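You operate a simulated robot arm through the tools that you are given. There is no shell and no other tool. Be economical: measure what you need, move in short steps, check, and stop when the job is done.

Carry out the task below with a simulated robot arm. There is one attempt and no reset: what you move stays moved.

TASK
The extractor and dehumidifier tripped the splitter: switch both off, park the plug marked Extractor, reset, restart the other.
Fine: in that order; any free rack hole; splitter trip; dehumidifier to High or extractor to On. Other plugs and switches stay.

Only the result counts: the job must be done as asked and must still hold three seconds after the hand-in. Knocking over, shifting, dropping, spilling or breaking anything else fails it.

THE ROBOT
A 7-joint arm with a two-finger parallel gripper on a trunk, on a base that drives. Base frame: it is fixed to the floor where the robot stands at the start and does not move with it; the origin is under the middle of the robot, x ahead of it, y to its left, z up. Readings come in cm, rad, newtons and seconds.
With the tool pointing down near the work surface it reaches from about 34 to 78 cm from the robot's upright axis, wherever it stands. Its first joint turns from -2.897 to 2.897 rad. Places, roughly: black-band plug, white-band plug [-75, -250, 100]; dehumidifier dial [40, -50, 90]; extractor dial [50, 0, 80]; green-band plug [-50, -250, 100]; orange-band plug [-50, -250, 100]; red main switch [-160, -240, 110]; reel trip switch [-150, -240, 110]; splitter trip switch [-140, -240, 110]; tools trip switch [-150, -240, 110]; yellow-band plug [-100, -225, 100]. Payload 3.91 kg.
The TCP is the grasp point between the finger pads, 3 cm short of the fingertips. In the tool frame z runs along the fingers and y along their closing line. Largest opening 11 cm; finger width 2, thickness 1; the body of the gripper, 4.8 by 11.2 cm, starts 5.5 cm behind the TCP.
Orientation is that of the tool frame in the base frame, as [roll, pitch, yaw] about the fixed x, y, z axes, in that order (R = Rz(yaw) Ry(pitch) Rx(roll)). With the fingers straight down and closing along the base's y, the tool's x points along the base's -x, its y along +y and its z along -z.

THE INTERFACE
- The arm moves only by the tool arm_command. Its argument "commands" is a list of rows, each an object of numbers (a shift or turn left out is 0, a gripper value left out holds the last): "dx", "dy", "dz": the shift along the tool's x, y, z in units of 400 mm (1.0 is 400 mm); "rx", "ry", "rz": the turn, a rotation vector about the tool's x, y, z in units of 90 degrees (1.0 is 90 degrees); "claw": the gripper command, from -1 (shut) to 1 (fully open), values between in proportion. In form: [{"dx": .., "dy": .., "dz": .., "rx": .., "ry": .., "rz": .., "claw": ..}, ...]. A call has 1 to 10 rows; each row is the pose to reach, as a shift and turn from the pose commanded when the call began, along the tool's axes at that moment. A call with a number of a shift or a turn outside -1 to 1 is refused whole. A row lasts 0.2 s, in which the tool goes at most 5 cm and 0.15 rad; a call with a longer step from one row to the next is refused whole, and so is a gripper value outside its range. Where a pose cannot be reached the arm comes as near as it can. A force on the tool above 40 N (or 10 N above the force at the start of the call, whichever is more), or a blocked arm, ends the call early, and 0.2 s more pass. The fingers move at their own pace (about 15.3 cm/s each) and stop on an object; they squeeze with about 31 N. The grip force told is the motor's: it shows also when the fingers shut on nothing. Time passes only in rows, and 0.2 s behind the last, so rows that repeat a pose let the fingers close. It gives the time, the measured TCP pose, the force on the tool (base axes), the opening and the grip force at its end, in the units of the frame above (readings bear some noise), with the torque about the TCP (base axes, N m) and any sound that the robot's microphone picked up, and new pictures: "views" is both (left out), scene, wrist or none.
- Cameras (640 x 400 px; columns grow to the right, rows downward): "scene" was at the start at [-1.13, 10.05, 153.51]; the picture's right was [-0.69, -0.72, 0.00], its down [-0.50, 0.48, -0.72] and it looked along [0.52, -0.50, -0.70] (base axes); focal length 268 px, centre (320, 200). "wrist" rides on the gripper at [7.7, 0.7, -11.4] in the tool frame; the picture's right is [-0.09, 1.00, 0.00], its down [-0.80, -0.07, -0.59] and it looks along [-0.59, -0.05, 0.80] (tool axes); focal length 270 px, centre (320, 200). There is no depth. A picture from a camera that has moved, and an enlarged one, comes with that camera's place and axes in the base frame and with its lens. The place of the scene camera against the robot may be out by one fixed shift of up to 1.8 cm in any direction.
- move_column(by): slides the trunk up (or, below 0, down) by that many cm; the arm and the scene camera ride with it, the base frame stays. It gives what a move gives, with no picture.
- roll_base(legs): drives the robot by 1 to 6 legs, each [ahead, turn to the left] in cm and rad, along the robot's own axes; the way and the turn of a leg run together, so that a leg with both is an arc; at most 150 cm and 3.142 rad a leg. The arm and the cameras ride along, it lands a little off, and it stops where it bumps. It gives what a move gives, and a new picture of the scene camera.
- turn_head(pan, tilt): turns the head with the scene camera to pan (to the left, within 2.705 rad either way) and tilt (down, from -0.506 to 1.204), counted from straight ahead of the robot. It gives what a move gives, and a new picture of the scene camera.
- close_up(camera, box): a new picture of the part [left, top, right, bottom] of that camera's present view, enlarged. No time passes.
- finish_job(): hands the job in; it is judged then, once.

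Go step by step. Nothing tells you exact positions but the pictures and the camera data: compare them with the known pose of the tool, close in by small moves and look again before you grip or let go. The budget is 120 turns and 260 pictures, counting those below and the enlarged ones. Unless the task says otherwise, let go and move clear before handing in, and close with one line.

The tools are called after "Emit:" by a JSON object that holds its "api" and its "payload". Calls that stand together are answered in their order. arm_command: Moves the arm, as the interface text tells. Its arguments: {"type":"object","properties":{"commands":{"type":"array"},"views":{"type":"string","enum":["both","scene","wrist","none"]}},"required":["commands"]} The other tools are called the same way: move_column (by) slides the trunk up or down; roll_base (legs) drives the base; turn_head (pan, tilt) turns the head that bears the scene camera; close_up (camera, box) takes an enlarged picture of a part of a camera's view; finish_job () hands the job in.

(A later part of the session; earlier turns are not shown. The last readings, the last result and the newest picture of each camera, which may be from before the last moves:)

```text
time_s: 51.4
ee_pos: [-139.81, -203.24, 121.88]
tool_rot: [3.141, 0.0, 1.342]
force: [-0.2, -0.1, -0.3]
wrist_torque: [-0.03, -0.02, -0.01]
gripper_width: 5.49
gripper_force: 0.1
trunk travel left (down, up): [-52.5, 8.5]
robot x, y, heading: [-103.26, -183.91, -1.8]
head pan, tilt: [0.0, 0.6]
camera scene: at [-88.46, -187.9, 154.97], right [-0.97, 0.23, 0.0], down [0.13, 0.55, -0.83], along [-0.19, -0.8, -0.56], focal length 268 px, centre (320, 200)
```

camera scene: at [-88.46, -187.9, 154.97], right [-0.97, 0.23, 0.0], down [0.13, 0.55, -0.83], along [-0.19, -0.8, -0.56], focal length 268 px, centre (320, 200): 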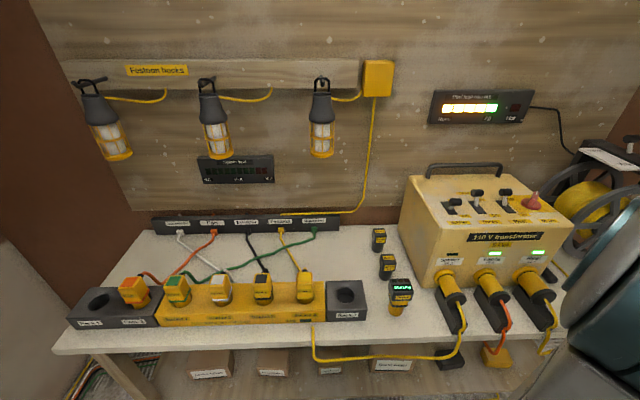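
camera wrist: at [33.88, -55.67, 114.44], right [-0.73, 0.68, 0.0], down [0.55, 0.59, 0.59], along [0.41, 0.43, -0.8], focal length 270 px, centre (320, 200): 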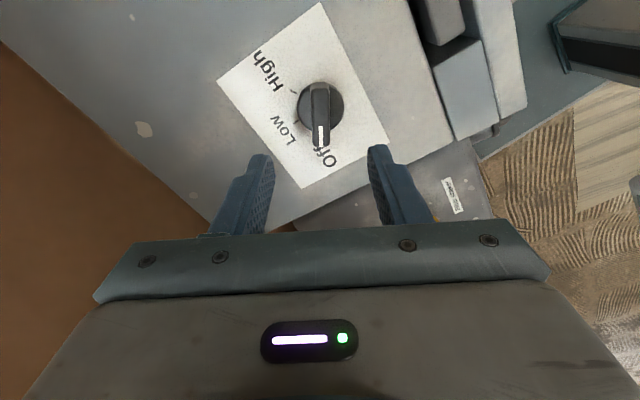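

I'm in place. Now I bring the tool over toward the Extractor plug, staying high.

Emit:
{"api": "arm_command", "payload": {"commands": [{"dx": -0.03, "dy": 0.118}, {"dx": -0.06, "dy": 0.236}, {"dx": -0.09, "dy": 0.354}, {"dx": -0.12, "dy": 0.472}, {"dx": -0.15, "dy": 0.59}, {"dx": -0.18, "dy": 0.708}, {"dx": -0.21, "dy": 0.826}, {"dx": -0.24, "dy": 0.944}], "views": "none"}}

Emit:
{"api": "arm_command", "payload": {"commands": [{"dx": -0.024, "dy": 0.097, "dz": 0.03}, {"dx": -0.048, "dy": 0.194, "dz": 0.06}, {"dx": -0.072, "dy": 0.29, "dz": 0.09}, {"dx": -0.096, "dy": 0.387, "dz": 0.12}, {"dx": -0.12, "dy": 0.483, "dz": 0.15}, {"dx": -0.145, "dy": 0.58, "dz": 0.18}], "views": "both"}}

```text
time_s: 53.2
ee_pos: [-104.96, -221.11, 121.42]
tool_rot: [3.141, -0.001, 1.344]
force: [-0.7, -1.7, -0.1]
wrist_torque: [0.02, 0.01, 0.01]
gripper_width: 5.5
gripper_force: 0.1
trunk travel left (down, up): [-52.5, 8.5]
robot x, y, heading: [-103.25, -184.05, -1.799]
head pan, tilt: [0.0, 0.6]
```

```text
time_s: 54.6
ee_pos: [-84.08, -232.06, 114.45]
tool_rot: [-3.141, -0.002, 1.345]
force: [-0.2, 0.0, 0.1]
wrist_torque: [0.0, 0.01, 0.01]
gripper_width: 5.48
gripper_force: 0.0
trunk travel left (down, up): [-52.5, 8.5]
robot x, y, heading: [-103.19, -184.18, -1.8]
head pan, tilt: [0.0, 0.6]
camera scene: at [-88.37, -187.97, 154.96], right [-0.97, 0.23, 0.0], down [0.13, 0.55, -0.82], along [-0.19, -0.8, -0.57], focal length 268 px, centre (320, 200)
camera wrist: at [-81.68, -224.73, 125.92], right [0.95, -0.31, 0.0], down [-0.25, -0.77, 0.59], along [-0.18, -0.56, -0.8], focal length 270 px, centre (320, 200)
```

scene: 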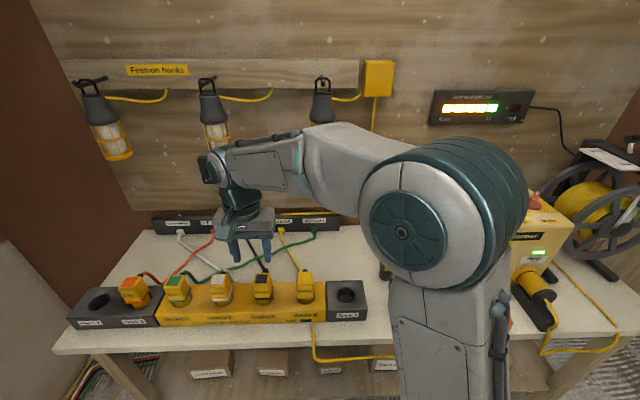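
wrist: 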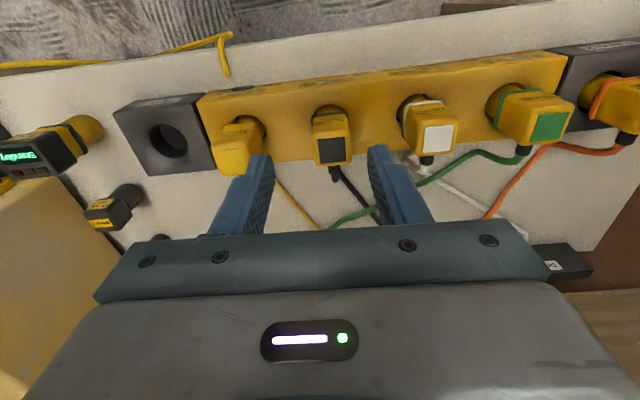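

The black plug sits under the fingers, top at about [-84.6, -238.7, 95.5], cable leaving at the rear so gripping along the row is clear. I move over it to z≈103.

Emit:
{"api": "arm_command", "payload": {"commands": [{"dx": -0.05, "dy": 0.01, "dz": 0.07, "claw": 0.3}, {"dx": -0.1, "dy": 0.023, "dz": 0.14}, {"dx": -0.156, "dy": 0.023, "dz": 0.21}, {"dx": -0.156, "dy": 0.023, "dz": 0.286}], "views": "wrist"}}

Emit:
{"api": "close_up", "payload": {"camera": "wrist", "box": [200, 40, 440, 230]}}

```text
time_s: 55.6
ee_pos: [-84.2, -238.14, 103.38]
tool_rot: [-3.141, 0.0, 1.345]
force: [-0.5, -0.5, -0.6]
wrist_torque: [0.03, -0.01, 0.02]
gripper_width: 7.13
gripper_force: 0.0
trunk travel left (down, up): [-52.5, 8.5]
robot x, y, heading: [-103.54, -183.95, -1.801]
head pan, tilt: [0.0, 0.6]
camera wrist: at [-81.95, -230.88, 114.71], right [0.95, -0.31, 0.0], down [-0.25, -0.76, 0.59], along [-0.18, -0.57, -0.8], focal length 270 px, centre (320, 200)
```

wrist: 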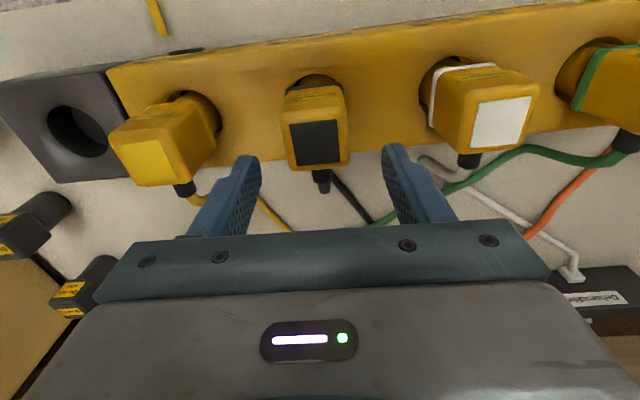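

```text
2.11 times, centred on (320, 135) of wrist
camera zoom: at [-81.95, -230.88, 114.71], right [0.95, -0.31, 0.0], down [-0.25, -0.76, 0.59], along [-0.18, -0.57, -0.8], focal length 569 px, centre (320, 337)
```

zoom: 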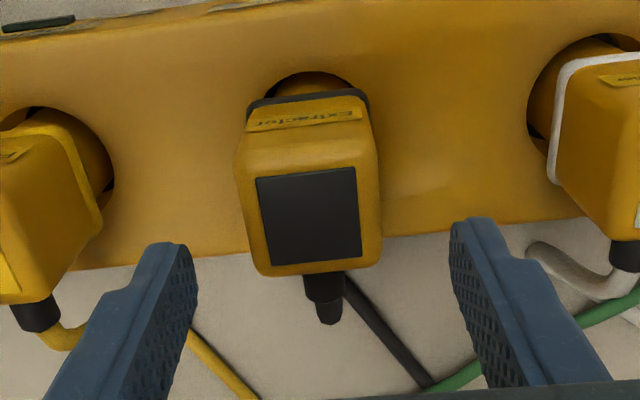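

I need a better depth of the plug top, so I shift the tool 6 cm back for parallax.

Emit:
{"api": "arm_command", "payload": {"commands": [{"dx": 0.075}, {"dx": 0.15}, {"dx": 0.15}], "views": "none"}}

Emit:
{"api": "close_up", "payload": {"camera": "wrist", "box": [200, 40, 440, 230]}}

```text
time_s: 56.4
ee_pos: [-82.96, -232.43, 103.31]
tool_rot: [-3.139, -0.002, 1.346]
force: [0.3, -1.1, 0.3]
wrist_torque: [0.01, 0.02, -0.01]
gripper_width: 7.13
gripper_force: 0.1
trunk travel left (down, up): [-52.5, 8.5]
robot x, y, heading: [-103.61, -184.14, -1.792]
head pan, tilt: [0.0, 0.6]
```

```text
2.11 times, centred on (320, 135) of wrist
camera zoom: at [-80.67, -225.08, 114.69], right [0.95, -0.31, 0.0], down [-0.25, -0.76, 0.59], along [-0.18, -0.56, -0.8], focal length 569 px, centre (320, 337)
```

zoom: 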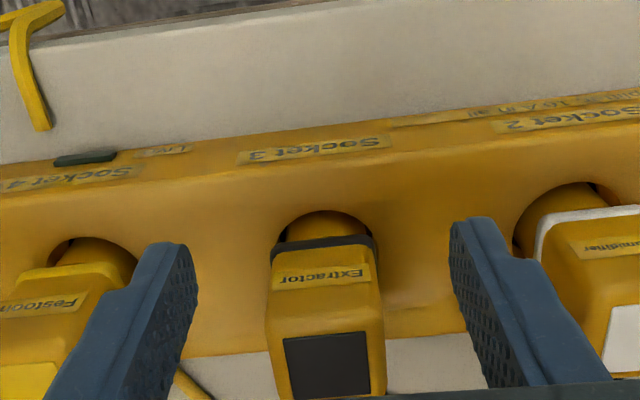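

Plug body spans z≈92–98 centred at [-84.5, -238.2]. I go over it and down to TCP z≈95.6 with fingers either side.

Emit:
{"api": "arm_command", "payload": {"commands": [{"dx": -0.075, "dy": -0.003}, {"dx": -0.149, "dy": -0.005}, {"dx": -0.149, "dy": -0.005, "dz": 0.065}, {"dx": -0.149, "dy": -0.005, "dz": 0.13}, {"dx": -0.149, "dy": -0.005, "dz": 0.193}], "views": "both"}}

```text
time_s: 57.6
ee_pos: [-84.55, -238.24, 95.24]
tool_rot: [3.142, -0.001, 1.344]
force: [0.0, -0.4, -0.1]
wrist_torque: [-0.05, -0.01, -0.03]
gripper_width: 7.15
gripper_force: 0.0
trunk travel left (down, up): [-52.5, 8.5]
robot x, y, heading: [-103.88, -183.98, -1.802]
head pan, tilt: [0.0, 0.6]
camera scene: at [-88.44, -187.93, 154.97], right [-0.97, 0.23, 0.0], down [0.13, 0.55, -0.82], along [-0.19, -0.8, -0.57], focal length 268 px, centre (320, 200)
camera wrist: at [-82.14, -230.95, 106.74], right [0.95, -0.31, 0.0], down [-0.25, -0.76, 0.59], along [-0.18, -0.57, -0.8], focal length 270 px, centre (320, 200)
```

scene: 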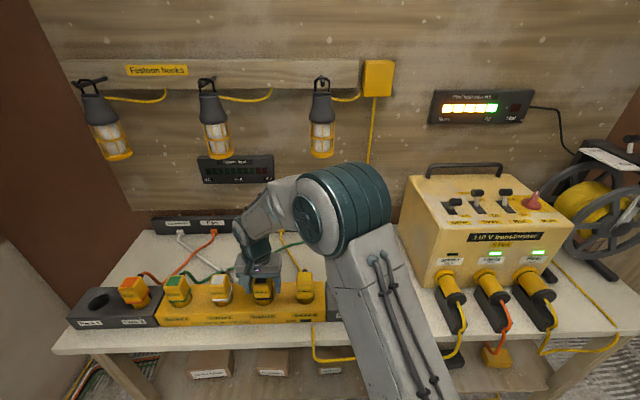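
wrist: 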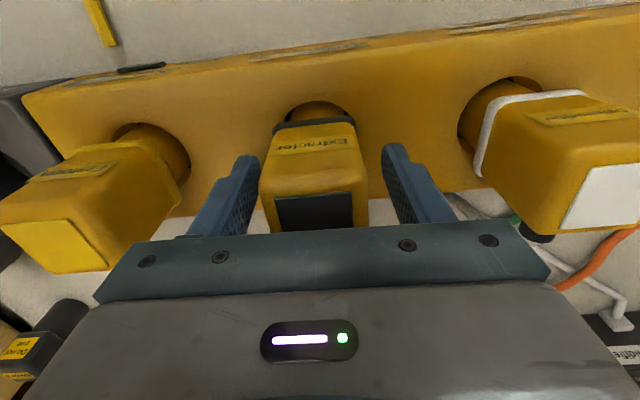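

The plug is centred between the fingers; I close.

Emit:
{"api": "arm_command", "payload": {"commands": [{"claw": -1}, {"claw": -1}, {"claw": -1}], "views": "wrist"}}

```text
time_s: 58.4
ee_pos: [-84.66, -238.29, 95.45]
tool_rot: [-3.141, 0.0, 1.342]
force: [-0.7, 0.7, -0.1]
wrist_torque: [-0.03, 0.02, -0.02]
gripper_width: 4.38
gripper_force: 30.6
trunk travel left (down, up): [-52.5, 8.5]
robot x, y, heading: [-103.49, -183.52, -1.802]
head pan, tilt: [0.0, 0.6]
camera wrist: at [-82.14, -230.92, 106.78], right [0.95, -0.31, 0.0], down [-0.25, -0.76, 0.59], along [-0.18, -0.56, -0.8], focal length 270 px, centre (320, 200)
```

wrist: 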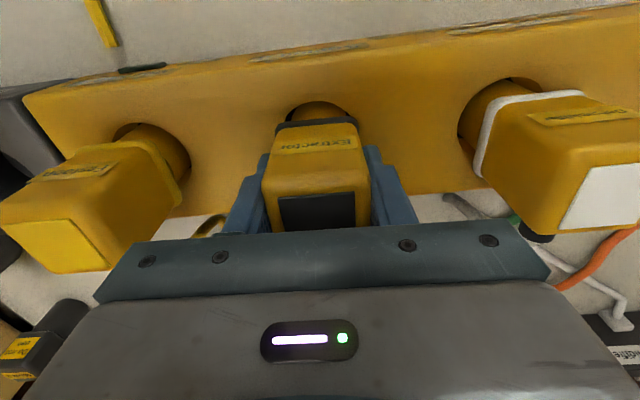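

Gripped (4.4 cm). I pull it straight up.

Emit:
{"api": "arm_command", "payload": {"commands": [{"dz": -0.03}, {"dz": -0.06}, {"dz": -0.1}, {"dz": -0.15}, {"dz": -0.2}, {"dz": -0.25}], "views": "both"}}

```text
time_s: 59.8
ee_pos: [-84.62, -238.18, 105.49]
tool_rot: [3.141, 0.001, 1.345]
force: [-0.4, -0.2, -0.8]
wrist_torque: [0.01, 0.06, -0.01]
gripper_width: 4.38
gripper_force: 30.5
trunk travel left (down, up): [-52.5, 8.5]
robot x, y, heading: [-103.15, -183.94, -1.803]
head pan, tilt: [0.0, 0.6]
camera scene: at [-88.45, -187.89, 154.97], right [-0.97, 0.23, 0.0], down [0.13, 0.55, -0.83], along [-0.19, -0.8, -0.56], focal length 268 px, centre (320, 200)
camera wrist: at [-82.27, -230.88, 116.83], right [0.95, -0.31, 0.0], down [-0.25, -0.76, 0.59], along [-0.18, -0.56, -0.8], focal length 270 px, centre (320, 200)
```

scene: 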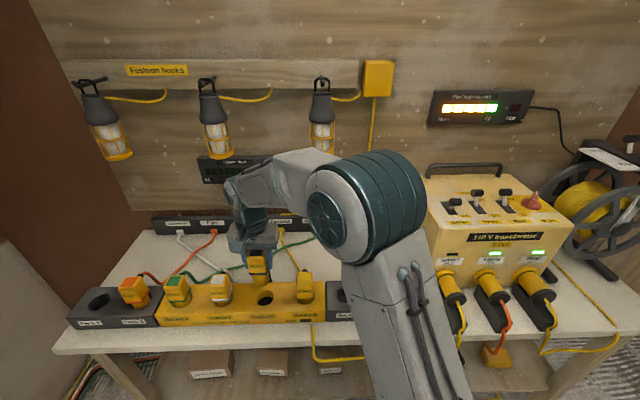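
wrist: 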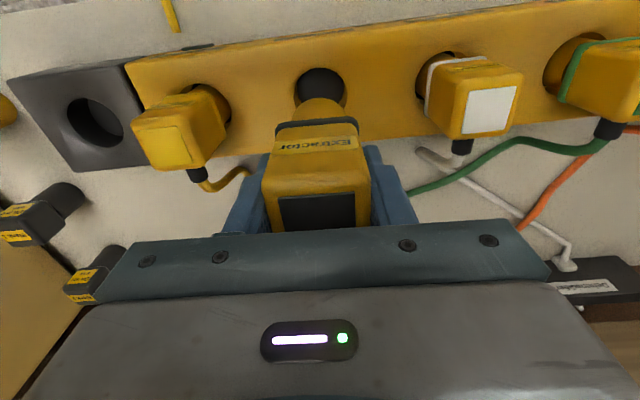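

The plug is out. Rack 3's hole is at about [-109.4, -233.4, 87]. I lift 5 cm more to clear the Festoon plug and move across.

Emit:
{"api": "arm_command", "payload": {"commands": [{"dz": -0.065}, {"dz": -0.13}, {"dx": -0.004, "dy": -0.105, "dz": -0.13}, {"dx": -0.008, "dy": -0.21, "dz": -0.13}, {"dx": -0.012, "dy": -0.315, "dz": -0.13}, {"dx": -0.016, "dy": -0.42, "dz": -0.13}, {"dx": -0.02, "dy": -0.525, "dz": -0.13}, {"dx": -0.022, "dy": -0.631, "dz": -0.13}], "views": "both"}}

Emit:
{"api": "close_up", "payload": {"camera": "wrist", "box": [200, 20, 440, 230]}}

```text
time_s: 61.6
ee_pos: [-109.73, -233.4, 110.43]
tool_rot: [-3.141, 0.001, 1.346]
force: [-0.2, 0.1, -1.8]
wrist_torque: [0.0, -0.01, -0.02]
gripper_width: 4.4
gripper_force: 31.0
trunk travel left (down, up): [-52.5, 8.5]
robot x, y, heading: [-103.92, -183.93, -1.8]
head pan, tilt: [0.0, 0.6]
camera scene: at [-88.53, -187.9, 154.98], right [-0.97, 0.23, 0.0], down [0.13, 0.55, -0.82], along [-0.19, -0.8, -0.57], focal length 268 px, centre (320, 200)
camera wrist: at [-107.36, -226.13, 121.96], right [0.95, -0.31, 0.0], down [-0.25, -0.76, 0.59], along [-0.18, -0.57, -0.8], focal length 270 px, centre (320, 200)
```

scene: 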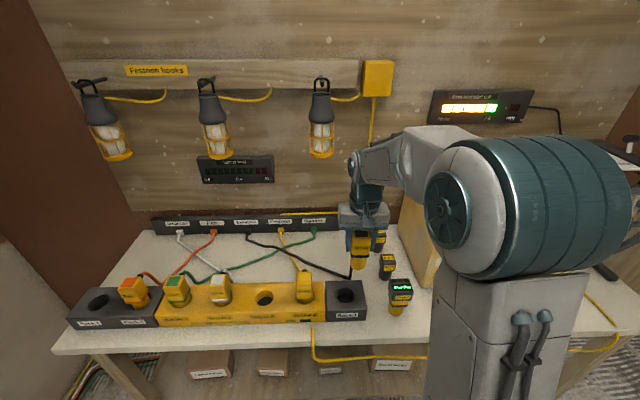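
wrist: 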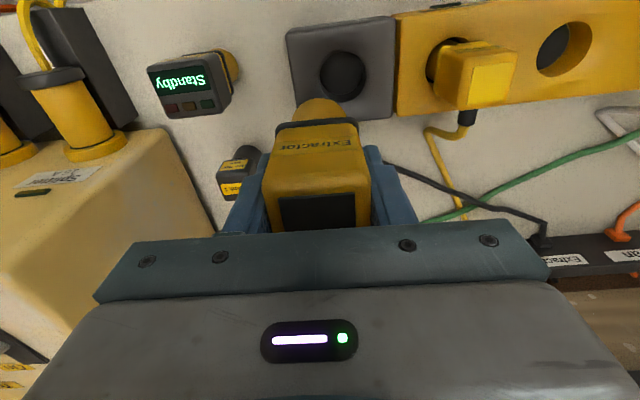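

```text
1.90 times, centred on (320, 125) of wrist
camera zoom: at [-107.36, -226.13, 121.96], right [0.95, -0.31, 0.0], down [-0.25, -0.76, 0.59], along [-0.18, -0.57, -0.8], focal length 515 px, centre (320, 343)
```

zoom: 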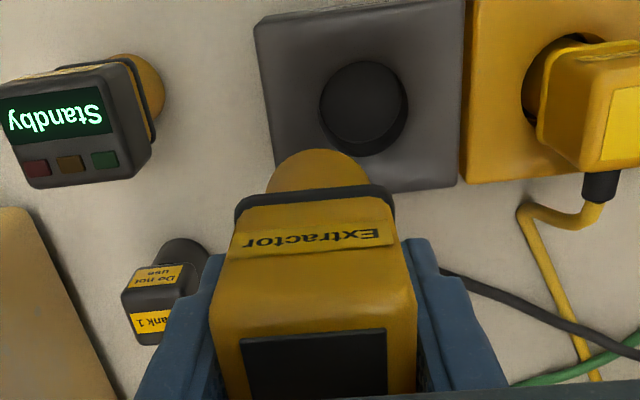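

The hole is ~2.8 cm toward the tool's +y. I shift and drop to the same height as the lifted view over Socket 3, where the hole should appear at (321, 88).

Emit:
{"api": "arm_command", "payload": {"commands": [{"dx": -0.005, "dy": 0.07, "dz": 0.0}, {"dx": -0.005, "dy": 0.07, "dz": 0.06}, {"dx": -0.005, "dy": 0.07, "dz": 0.123}], "views": "both"}}

Emit:
{"api": "close_up", "payload": {"camera": "wrist", "box": [260, 40, 380, 140]}}

```text
time_s: 62.4
ee_pos: [-106.7, -234.45, 105.76]
tool_rot: [3.141, 0.001, 1.344]
force: [0.1, -0.2, -1.2]
wrist_torque: [-0.02, -0.06, -0.04]
gripper_width: 4.37
gripper_force: 30.5
trunk travel left (down, up): [-52.5, 8.5]
robot x, y, heading: [-103.07, -184.31, -1.801]
head pan, tilt: [0.0, 0.6]
camera scene: at [-88.47, -187.93, 154.97], right [-0.97, 0.23, 0.0], down [0.13, 0.55, -0.82], along [-0.19, -0.8, -0.57], focal length 268 px, centre (320, 200)
camera wrist: at [-104.42, -227.15, 117.1], right [0.95, -0.31, 0.0], down [-0.25, -0.76, 0.59], along [-0.18, -0.56, -0.8], focal length 270 px, centre (320, 200)
```

scene: 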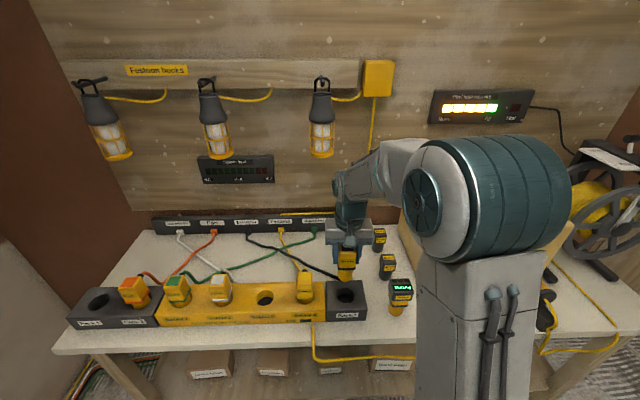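
wrist: 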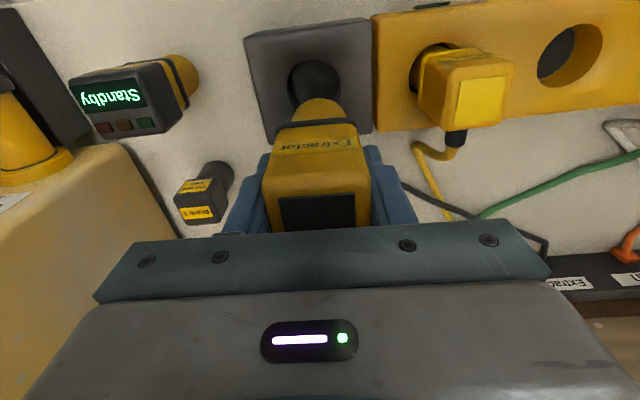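

```text
4.00 times, centred on (320, 90) of wrist
camera zoom: at [-104.42, -227.15, 117.1], right [0.95, -0.31, 0.0], down [-0.25, -0.76, 0.59], along [-0.18, -0.56, -0.8], focal length 1081 px, centre (320, 640)
```

zoom: 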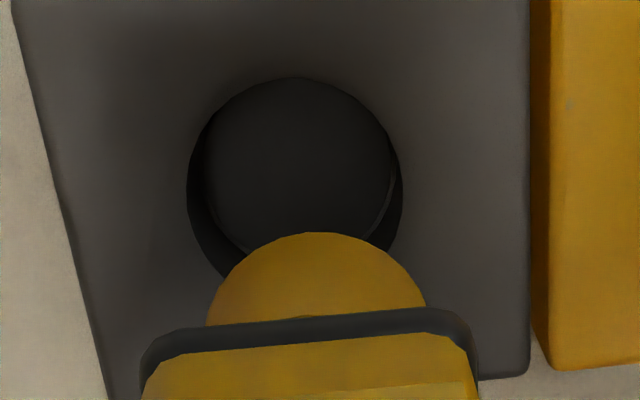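

About 0.7 cm lateral correction, then down in steps to the seated height.

Emit:
{"api": "arm_command", "payload": {"commands": [{"dx": 0.0025, "dy": -0.017}, {"dx": 0.0025, "dy": -0.017, "dz": 0.06}, {"dx": 0.0025, "dy": -0.017, "dz": 0.1}], "views": "wrist"}}

Emit:
{"api": "close_up", "payload": {"camera": "wrist", "box": [260, 40, 380, 140]}}

```text
time_s: 63.2
ee_pos: [-107.25, -234.04, 101.6]
tool_rot: [-3.141, 0.001, 1.344]
force: [0.2, 0.2, -1.6]
wrist_torque: [-0.01, 0.0, 0.03]
gripper_width: 4.38
gripper_force: 31.3
trunk travel left (down, up): [-52.5, 8.5]
robot x, y, heading: [-103.44, -184.17, -1.808]
head pan, tilt: [0.0, 0.6]
camera wrist: at [-104.89, -226.64, 113.09], right [0.95, -0.31, 0.0], down [-0.25, -0.76, 0.59], along [-0.18, -0.57, -0.8], focal length 270 px, centre (320, 200)
```

wrist: 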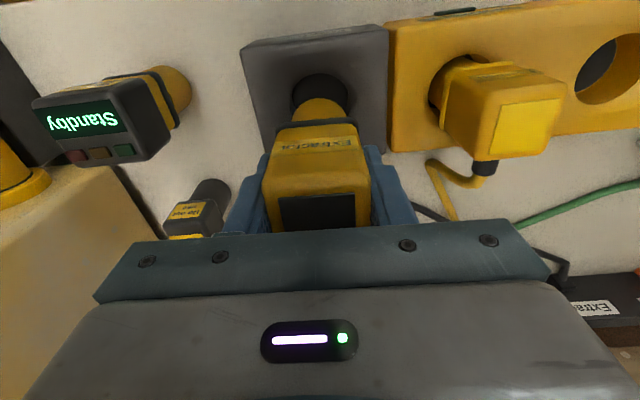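

```text
4.00 times, centred on (320, 90) of wrist
camera zoom: at [-104.89, -226.64, 113.09], right [0.95, -0.31, 0.0], down [-0.25, -0.76, 0.59], along [-0.18, -0.57, -0.8], focal length 1081 px, centre (320, 640)
```

zoom: 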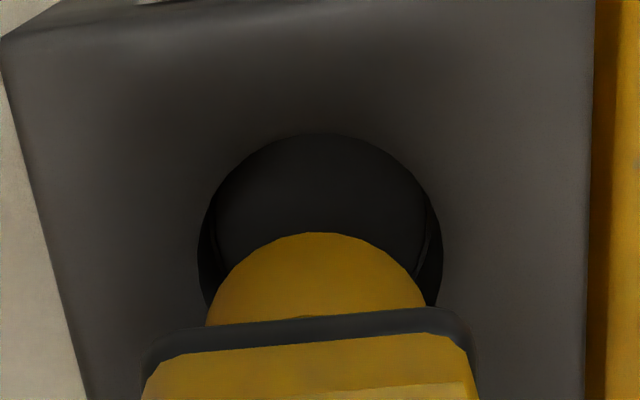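

Pin and hole are concentric in the picture. I lower to the seated height, watching the force.

Emit:
{"api": "arm_command", "payload": {"commands": [{"dz": 0.04}, {"dz": 0.08}, {"dz": 0.11}, {"dz": 0.13}, {"dz": 0.148}], "views": "both"}}

```text
time_s: 64.4
ee_pos: [-107.44, -233.86, 95.87]
tool_rot: [-3.141, 0.0, 1.344]
force: [-0.3, -0.5, -2.1]
wrist_torque: [0.0, -0.01, -0.04]
gripper_width: 4.41
gripper_force: 31.5
trunk travel left (down, up): [-52.5, 8.5]
robot x, y, heading: [-103.08, -183.85, -1.805]
head pan, tilt: [0.0, 0.6]
camera scene: at [-88.46, -187.91, 154.97], right [-0.97, 0.23, 0.0], down [0.13, 0.55, -0.82], along [-0.19, -0.8, -0.57], focal length 268 px, centre (320, 200)
camera wrist: at [-105.08, -226.53, 107.28], right [0.95, -0.31, 0.0], down [-0.25, -0.76, 0.59], along [-0.18, -0.57, -0.8], focal length 270 px, centre (320, 200)
```

scene: 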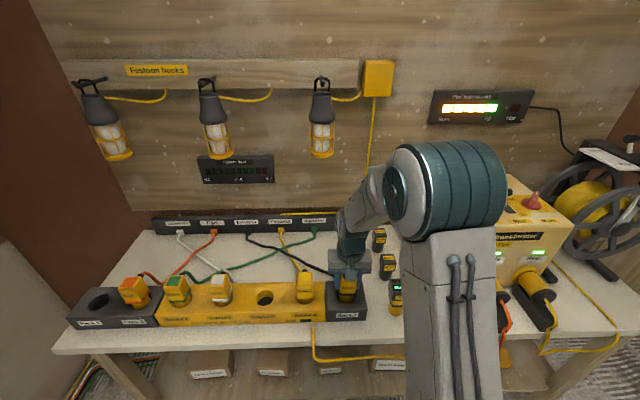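
wrist: 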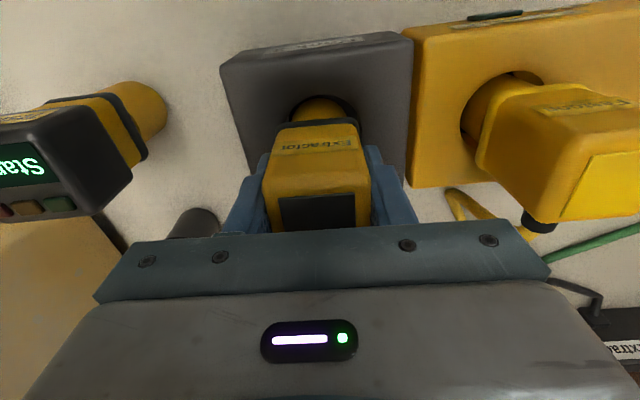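

Inside the hole, no contact yet. I lower a little further to feel the bottom.

Emit:
{"api": "arm_command", "payload": {"commands": [{"dz": 0.007}, {"dz": 0.014}, {"dz": 0.014}], "views": "none"}}

Emit:
{"api": "close_up", "payload": {"camera": "wrist", "box": [220, 40, 420, 240]}}

```text
time_s: 65.2
ee_pos: [-107.45, -233.92, 95.38]
tool_rot: [3.141, 0.0, 1.343]
force: [-0.3, 0.3, 5.3]
wrist_torque: [0.06, -0.03, -0.01]
gripper_width: 4.38
gripper_force: 31.2
trunk travel left (down, up): [-52.5, 8.5]
robot x, y, heading: [-103.11, -183.84, -1.797]
head pan, tilt: [0.0, 0.6]
```

```text
2.00 times, centred on (320, 140) of wrist
camera zoom: at [-105.06, -226.56, 106.77], right [0.95, -0.31, 0.0], down [-0.25, -0.76, 0.59], along [-0.18, -0.57, -0.8], focal length 541 px, centre (320, 320)
```

zoom: 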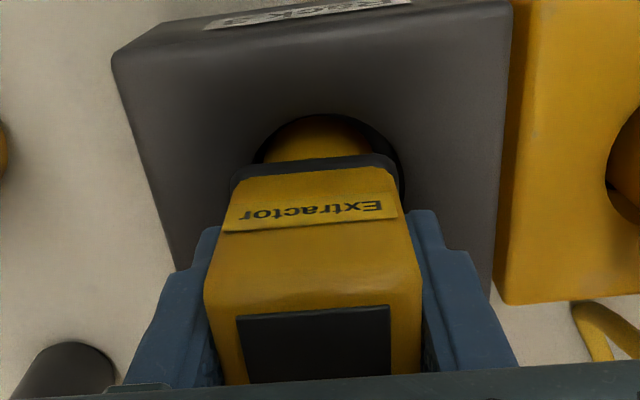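

Contact at the same height as when seated in the socket – it's down. I release and rise.

Emit:
{"api": "arm_command", "payload": {"commands": [{"claw": 0.3}, {"claw": 0.3}, {"dz": -0.1}, {"dz": -0.2}, {"dz": -0.3}, {"dz": -0.4}], "views": "both"}}

```text
time_s: 66.6
ee_pos: [-107.39, -233.84, 111.7]
tool_rot: [-3.141, 0.0, 1.344]
force: [-0.8, -1.0, 0.8]
wrist_torque: [-0.05, 0.03, -0.01]
gripper_width: 7.13
gripper_force: 0.0
trunk travel left (down, up): [-52.5, 8.5]
robot x, y, heading: [-103.55, -184.18, -1.807]
head pan, tilt: [0.0, 0.6]
camera scene: at [-88.46, -187.85, 154.97], right [-0.97, 0.23, 0.0], down [0.13, 0.55, -0.83], along [-0.19, -0.8, -0.56], focal length 268 px, centre (320, 200)
camera wrist: at [-105.07, -226.59, 123.1], right [0.95, -0.31, 0.0], down [-0.25, -0.76, 0.59], along [-0.18, -0.56, -0.8], focal length 270 px, centre (320, 200)
```

scene: 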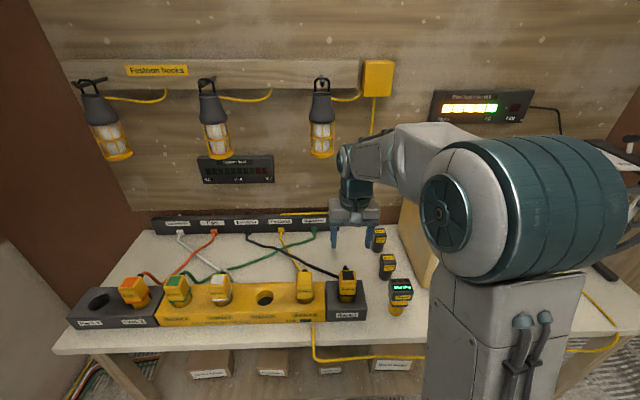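
wrist: 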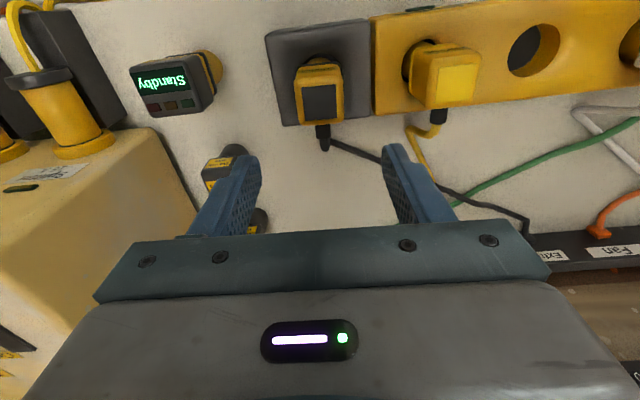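

The plug stands parked in Rack 3. Next, the splitter trip lever at about [-138, -237, 114]; I lift and move over to look.

Emit:
{"api": "arm_command", "payload": {"commands": [{"dz": -0.12}, {"dz": -0.24}, {"dz": -0.36}, {"dx": -0.02, "dy": -0.104, "dz": -0.36}, {"dx": -0.04, "dy": -0.208, "dz": -0.36}, {"dx": -0.06, "dy": -0.312, "dz": -0.36}, {"dx": -0.08, "dy": -0.416, "dz": -0.36}, {"dx": -0.1, "dy": -0.52, "dz": -0.36}, {"dx": -0.12, "dy": -0.624, "dz": -0.36}, {"dx": -0.146, "dy": -0.726, "dz": -0.36, "claw": -0.3}], "views": "both"}}

Emit:
{"api": "close_up", "payload": {"camera": "wrist", "box": [200, 0, 520, 200]}}

```text
time_s: 68.8
ee_pos: [-137.07, -232.88, 125.84]
tool_rot: [3.139, 0.0, 1.345]
force: [-1.2, 0.1, -0.5]
wrist_torque: [0.03, -0.02, 0.0]
gripper_width: 3.84
gripper_force: 0.0
trunk travel left (down, up): [-52.5, 8.5]
robot x, y, heading: [-103.59, -183.59, -1.802]
head pan, tilt: [0.0, 0.6]
camera scene: at [-88.59, -187.92, 154.98], right [-0.97, 0.23, 0.0], down [0.13, 0.55, -0.82], along [-0.19, -0.8, -0.57], focal length 268 px, centre (320, 200)
camera wrist: at [-134.71, -225.67, 137.23], right [0.95, -0.31, 0.0], down [-0.25, -0.76, 0.59], along [-0.18, -0.56, -0.8], focal length 270 px, centre (320, 200)
```

scene: 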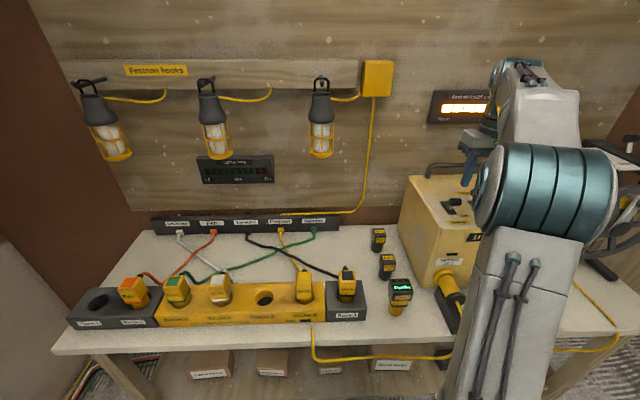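
wrist: 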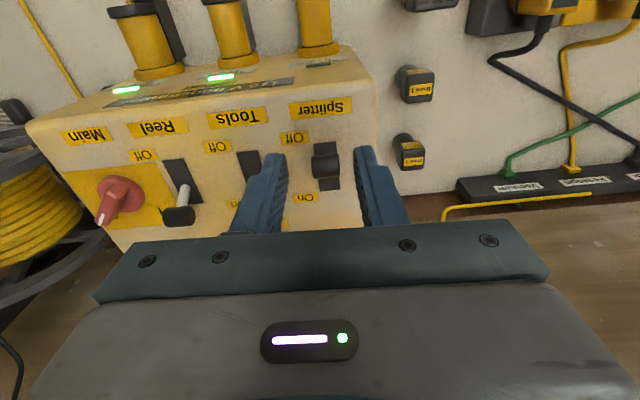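

```text
2.00 times, centred on (360, 100) of wrist
camera zoom: at [-134.71, -225.67, 137.23], right [0.95, -0.31, 0.0], down [-0.25, -0.76, 0.59], along [-0.18, -0.56, -0.8], focal length 541 px, centre (240, 400)
```

zoom: 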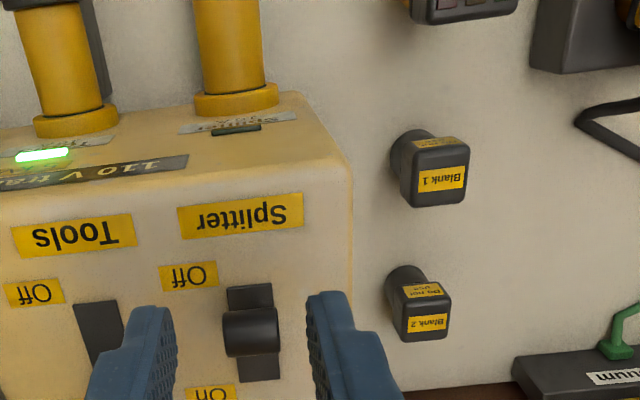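

The splitter lever rests mid-slot (tripped) between Off (near) and On (far); it lines up with the gripper. I descend to z≈117 above it with fingers straddling.

Emit:
{"api": "arm_command", "payload": {"commands": [{"dx": -0.06, "dy": 0.003, "dz": 0.05}, {"dx": -0.1, "dy": 0.003, "dz": 0.12}, {"dx": -0.125, "dy": 0.003, "dz": 0.17}, {"dx": -0.125, "dy": 0.003, "dz": 0.22}], "views": "wrist"}}

Emit:
{"api": "close_up", "payload": {"camera": "wrist", "box": [220, 40, 420, 240]}}

```text
time_s: 69.8
ee_pos: [-137.93, -237.75, 116.91]
tool_rot: [3.141, 0.0, 1.343]
force: [-0.1, 0.3, 0.4]
wrist_torque: [0.01, 0.01, -0.01]
gripper_width: 3.85
gripper_force: 0.1
trunk travel left (down, up): [-52.5, 8.5]
robot x, y, heading: [-103.33, -184.13, -1.801]
head pan, tilt: [0.0, 0.6]
camera wrist: at [-135.57, -230.46, 128.26], right [0.95, -0.31, 0.0], down [-0.25, -0.76, 0.59], along [-0.18, -0.57, -0.8], focal length 270 px, centre (320, 200)
```

wrist: 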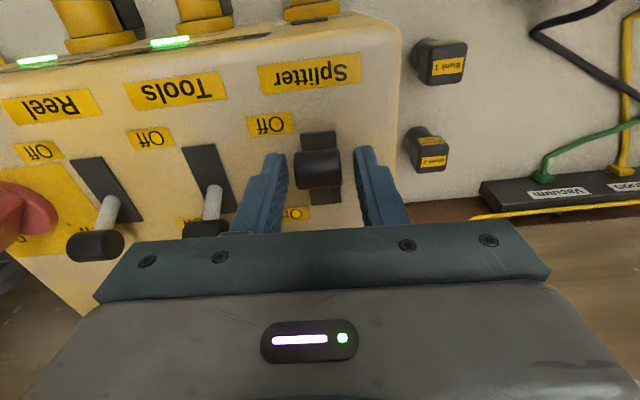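

```text
2.00 times, centred on (320, 140) of wrist
camera zoom: at [-135.57, -230.46, 128.26], right [0.95, -0.31, 0.0], down [-0.25, -0.76, 0.59], along [-0.18, -0.57, -0.8], focal length 541 px, centre (320, 320)
```

zoom: 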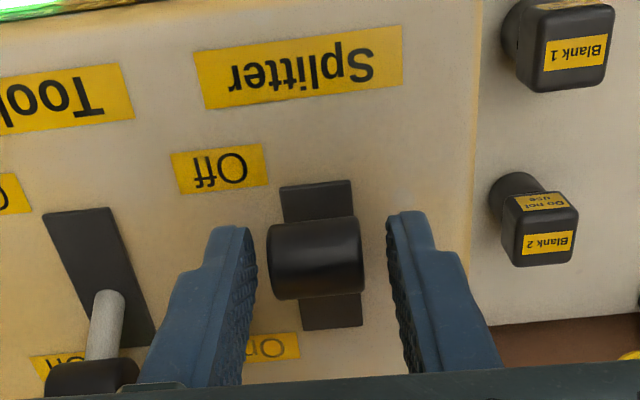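

The cap (z≈115) lies between the fingers. I lower 0.8 cm and close on it.

Emit:
{"api": "arm_command", "payload": {"commands": [{"dy": -0.004, "dz": 0.02}, {"dy": -0.004, "dz": 0.02, "claw": -1}, {"dy": -0.004, "dz": 0.02, "claw": -1}, {"dy": -0.004, "dz": 0.02, "claw": -1}], "views": "wrist"}}

```text
time_s: 70.8
ee_pos: [-138.09, -237.73, 116.14]
tool_rot: [-3.141, -0.001, 1.346]
force: [-2.7, -0.6, 2.8]
wrist_torque: [0.01, 0.03, 0.79]
gripper_width: 2.6
gripper_force: 45.3
trunk travel left (down, up): [-52.5, 8.5]
robot x, y, heading: [-103.45, -183.93, -1.803]
head pan, tilt: [0.0, 0.6]
camera wrist: at [-135.66, -230.44, 127.48], right [0.95, -0.31, 0.0], down [-0.25, -0.76, 0.59], along [-0.18, -0.57, -0.8], focal length 270 px, centre (320, 200)
```

wrist: 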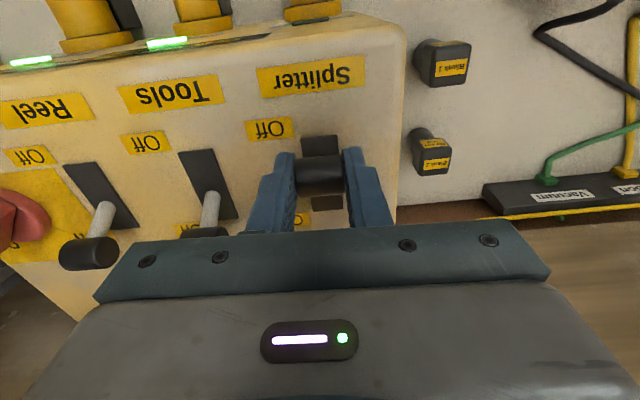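

Gripped the cap. First I pull it toward Off (toward the robot), gently.

Emit:
{"api": "arm_command", "payload": {"commands": [{"dx": 0.015}, {"dx": 0.03}, {"dx": 0.045, "dz": 0.005}, {"dx": 0.045, "dz": 0.005}], "views": "wrist"}}

Emit:
{"api": "close_up", "payload": {"camera": "wrist", "box": [220, 40, 420, 240]}}

```text
time_s: 71.5
ee_pos: [-138.02, -237.55, 116.11]
tool_rot: [-3.14, 0.01, 1.352]
force: [-10.6, -14.7, -3.9]
wrist_torque: [0.83, -0.08, 0.79]
gripper_width: 2.59
gripper_force: 44.9
trunk travel left (down, up): [-52.5, 8.5]
robot x, y, heading: [-103.74, -184.03, -1.8]
head pan, tilt: [0.0, 0.6]
stopped in row 3: the force on the tool passed its limit at 44 N (the readings are from after the stop); the commanded pose is now the measured one
camera wrist: at [-135.6, -230.09, 127.33], right [0.95, -0.3, 0.0], down [-0.24, -0.76, 0.6], along [-0.18, -0.57, -0.8], focal length 270 px, centre (320, 200)
```

wrist: 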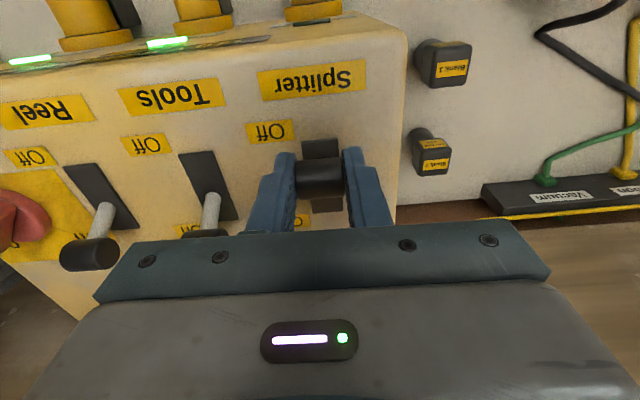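

```text
2.00 times, centred on (320, 140) of wrist
camera zoom: at [-135.6, -230.09, 127.33], right [0.95, -0.3, 0.0], down [-0.24, -0.76, 0.6], along [-0.18, -0.57, -0.8], focal length 541 px, centre (320, 320)
```

zoom: 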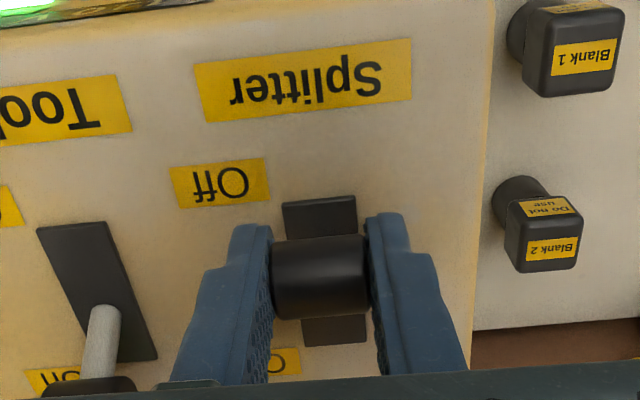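

Off is its current end stop. Now I push it along its arc away from me to On.

Emit:
{"api": "arm_command", "payload": {"commands": [{"dx": -0.02, "dz": -0.008}, {"dx": -0.04, "dz": -0.012}, {"dx": -0.06, "dz": -0.012}, {"dx": -0.08, "dz": -0.009}, {"dx": -0.1, "dz": -0.002}, {"dx": -0.11, "dz": 0.002}], "views": "both"}}

Emit:
{"api": "close_up", "payload": {"camera": "wrist", "box": [220, 40, 420, 240]}}

```text
time_s: 72.9
ee_pos: [-138.76, -241.1, 116.7]
tool_rot: [-3.137, 0.02, 1.349]
force: [2.2, 12.8, 24.8]
wrist_torque: [1.12, -0.58, 0.39]
gripper_width: 2.58
gripper_force: 45.2
trunk travel left (down, up): [-52.5, 8.5]
robot x, y, heading: [-103.45, -184.1, -1.799]
head pan, tilt: [0.0, 0.6]
camera scene: at [-88.33, -187.51, 155.02], right [-0.97, 0.23, 0.0], down [0.13, 0.55, -0.83], along [-0.19, -0.81, -0.56], focal length 268 px, centre (320, 200)
camera wrist: at [-136.29, -233.67, 127.95], right [0.95, -0.31, 0.0], down [-0.24, -0.75, 0.61], along [-0.19, -0.58, -0.79], focal length 270 px, centre (320, 200)
```

scene: 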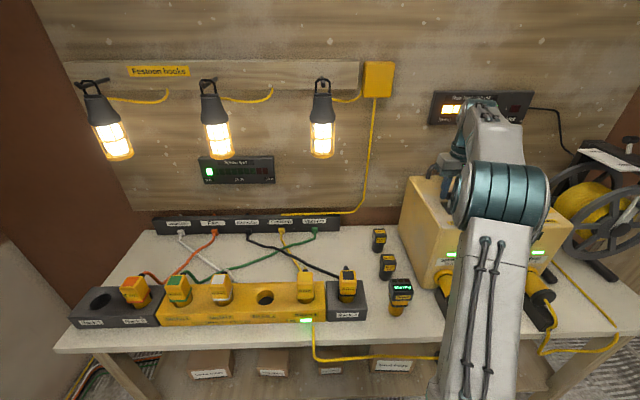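
wrist: 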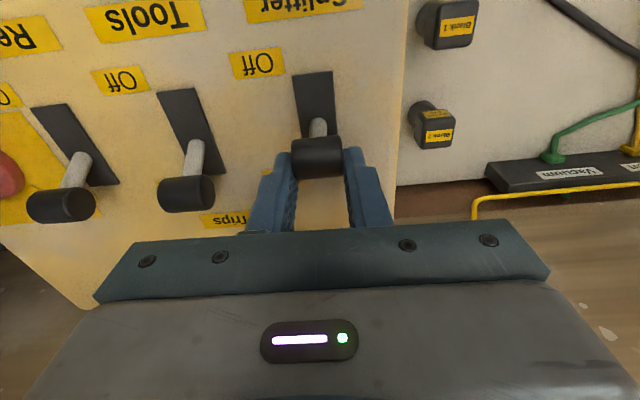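

```text
2.00 times, centred on (320, 140) of wrist
camera zoom: at [-136.29, -233.67, 127.95], right [0.95, -0.31, 0.0], down [-0.24, -0.75, 0.61], along [-0.19, -0.58, -0.79], focal length 541 px, centre (320, 320)
```

zoom: 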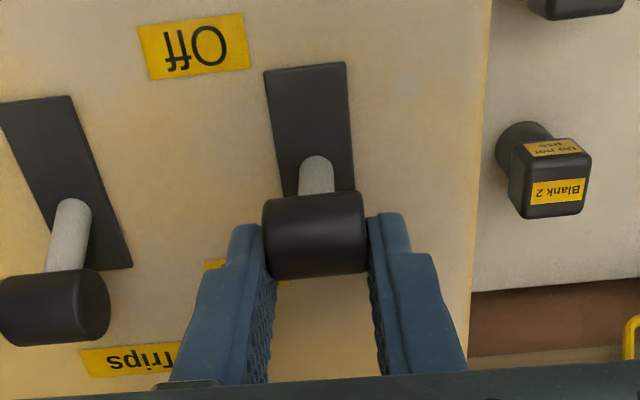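

The lamps came on and the splitter is live, but the lever isn't quite as far over as its neighbours. I push a bit more.

Emit:
{"api": "arm_command", "payload": {"commands": [{"dx": -0.015}, {"dx": -0.03}, {"dx": -0.04, "dz": 0.005}], "views": "wrist"}}

Emit:
{"api": "close_up", "payload": {"camera": "wrist", "box": [120, 40, 420, 240]}}

```text
time_s: 73.7
ee_pos: [-139.07, -242.59, 116.14]
tool_rot: [-3.141, 0.012, 1.347]
force: [5.0, 18.6, 5.4]
wrist_torque: [1.23, -0.27, 0.13]
gripper_width: 2.57
gripper_force: 45.2
trunk travel left (down, up): [-52.5, 8.5]
robot x, y, heading: [-103.19, -183.9, -1.802]
head pan, tilt: [0.0, 0.6]
camera wrist: at [-136.65, -235.27, 127.41], right [0.95, -0.31, 0.0], down [-0.24, -0.76, 0.6], along [-0.19, -0.57, -0.8], focal length 270 px, centre (320, 200)
```

wrist: 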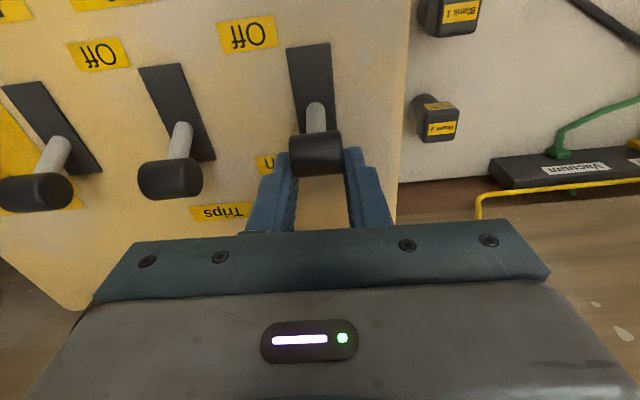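

```text
2.00 times, centred on (270, 140) of wrist
camera zoom: at [-136.65, -235.27, 127.41], right [0.95, -0.31, 0.0], down [-0.24, -0.76, 0.6], along [-0.19, -0.57, -0.8], focal length 541 px, centre (420, 320)
```

zoom: 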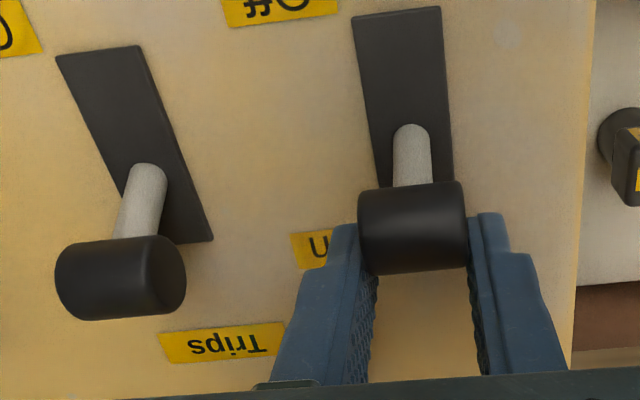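

Now it matches its neighbours. I release and rise, then check.

Emit:
{"api": "arm_command", "payload": {"commands": [{"claw": -0.2}, {"claw": -0.2}, {"dz": -0.06}, {"dz": -0.12}, {"dz": -0.24}], "views": "both"}}

Emit:
{"api": "close_up", "payload": {"camera": "wrist", "box": [120, 40, 420, 240]}}

```text
time_s: 74.9
ee_pos: [-139.37, -242.98, 125.35]
tool_rot: [-3.141, 0.006, 1.347]
force: [-0.9, -0.1, -0.9]
wrist_torque: [0.02, -0.03, 0.01]
gripper_width: 4.42
gripper_force: 0.0
trunk travel left (down, up): [-52.5, 8.5]
robot x, y, heading: [-103.74, -183.84, -1.799]
head pan, tilt: [0.0, 0.6]
camera scene: at [-88.72, -188.23, 154.99], right [-0.97, 0.23, 0.0], down [0.13, 0.55, -0.82], along [-0.19, -0.8, -0.57], focal length 268 px, centre (320, 200)
camera wrist: at [-137.06, -235.5, 136.64], right [0.95, -0.31, 0.0], down [-0.25, -0.76, 0.6], along [-0.18, -0.57, -0.8], focal length 270 px, centre (320, 200)
```

scene: 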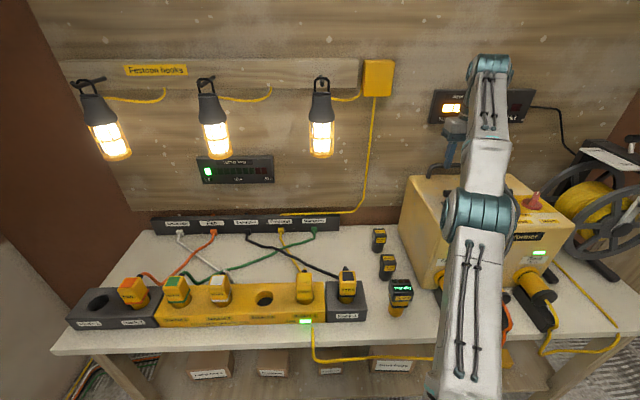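
wrist: 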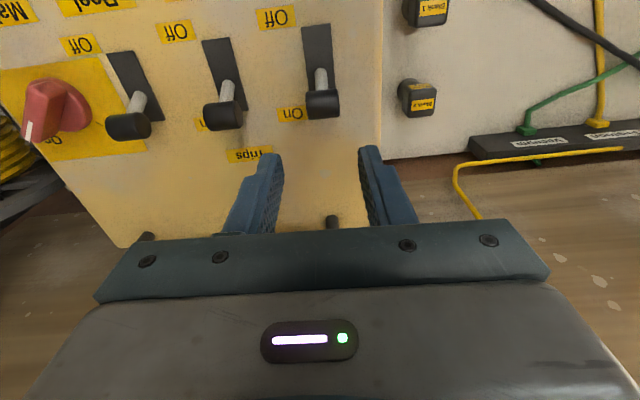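

```text
2.00 times, centred on (270, 140) of wrist
camera zoom: at [-137.06, -235.5, 136.64], right [0.95, -0.31, 0.0], down [-0.25, -0.76, 0.6], along [-0.18, -0.57, -0.8], focal length 541 px, centre (420, 320)
```

zoom: 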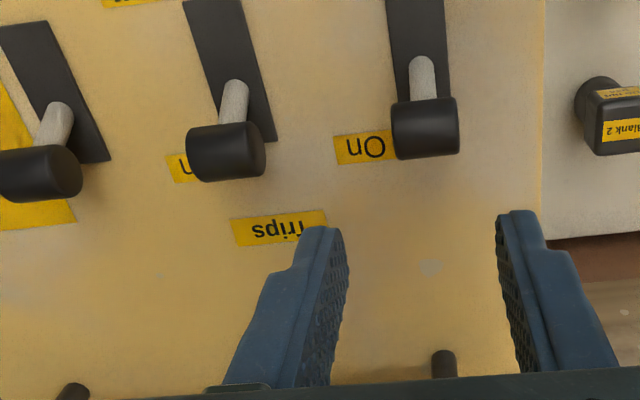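

All three levers read On and the splitter is live. I retract the arm to travel pose, then drive back in reverse to the start place.

Emit:
{"api": "arm_command", "payload": {"commands": [{"dz": -0.1}, {"dx": 0.107, "dy": -0.026, "dz": -0.1}, {"dx": 0.214, "dy": -0.051, "dz": -0.1}, {"dx": 0.321, "dy": -0.077, "dz": -0.1}, {"dx": 0.428, "dy": -0.102, "dz": -0.1}, {"dx": 0.535, "dy": -0.128, "dz": -0.1}, {"dx": 0.642, "dy": -0.153, "dz": -0.05}, {"dx": 0.749, "dy": -0.179, "dz": 0}, {"dx": 0.856, "dy": -0.204, "dz": 0.05}, {"dx": 0.963, "dy": -0.23, "dz": 0.09}], "views": "none"}}

Emit:
{"api": "roll_base", "payload": {"legs": [[0, -0.283], [-100, 0], [-111, 0], [0, 2.083]]}}

```text
time_s: 77.1
ee_pos: [-139.96, -202.89, 121.59]
tool_rot: [-3.139, 0.012, 1.349]
force: [0.5, -0.8, -0.9]
wrist_torque: [-0.03, 0.03, -0.02]
gripper_width: 4.39
gripper_force: 0.1
out of reach, approached as far as the arm can: row 1
trunk travel left (down, up): [-52.5, 8.5]
robot x, y, heading: [-103.4, -184.25, -1.798]
head pan, tilt: [0.0, 0.6]
```

```text
time_s: 93.4
ee_pos: [25.44, -32.33, 121.67]
tool_rot: [-3.14, 0.011, -3.13]
force: [0.0, 0.1, 0.5]
wrist_torque: [0.01, -0.02, -0.01]
gripper_width: 4.4
gripper_force: 0.1
trunk travel left (down, up): [-52.5, 8.5]
robot x, y, heading: [-1.56, -1.54, 0.008]
head pan, tilt: [0.0, 0.6]
camera scene: at [0.36, 14.5, 154.97], right [0.01, -1.0, 0.0], down [-0.56, 0.0, -0.83], along [0.83, 0.01, -0.56], focal length 268 px, centre (320, 200)
```

scene: 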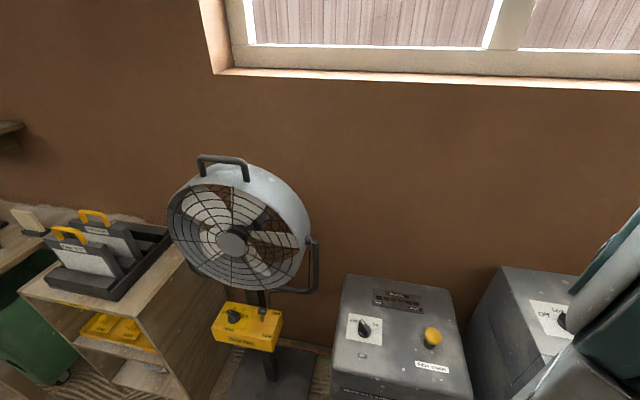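

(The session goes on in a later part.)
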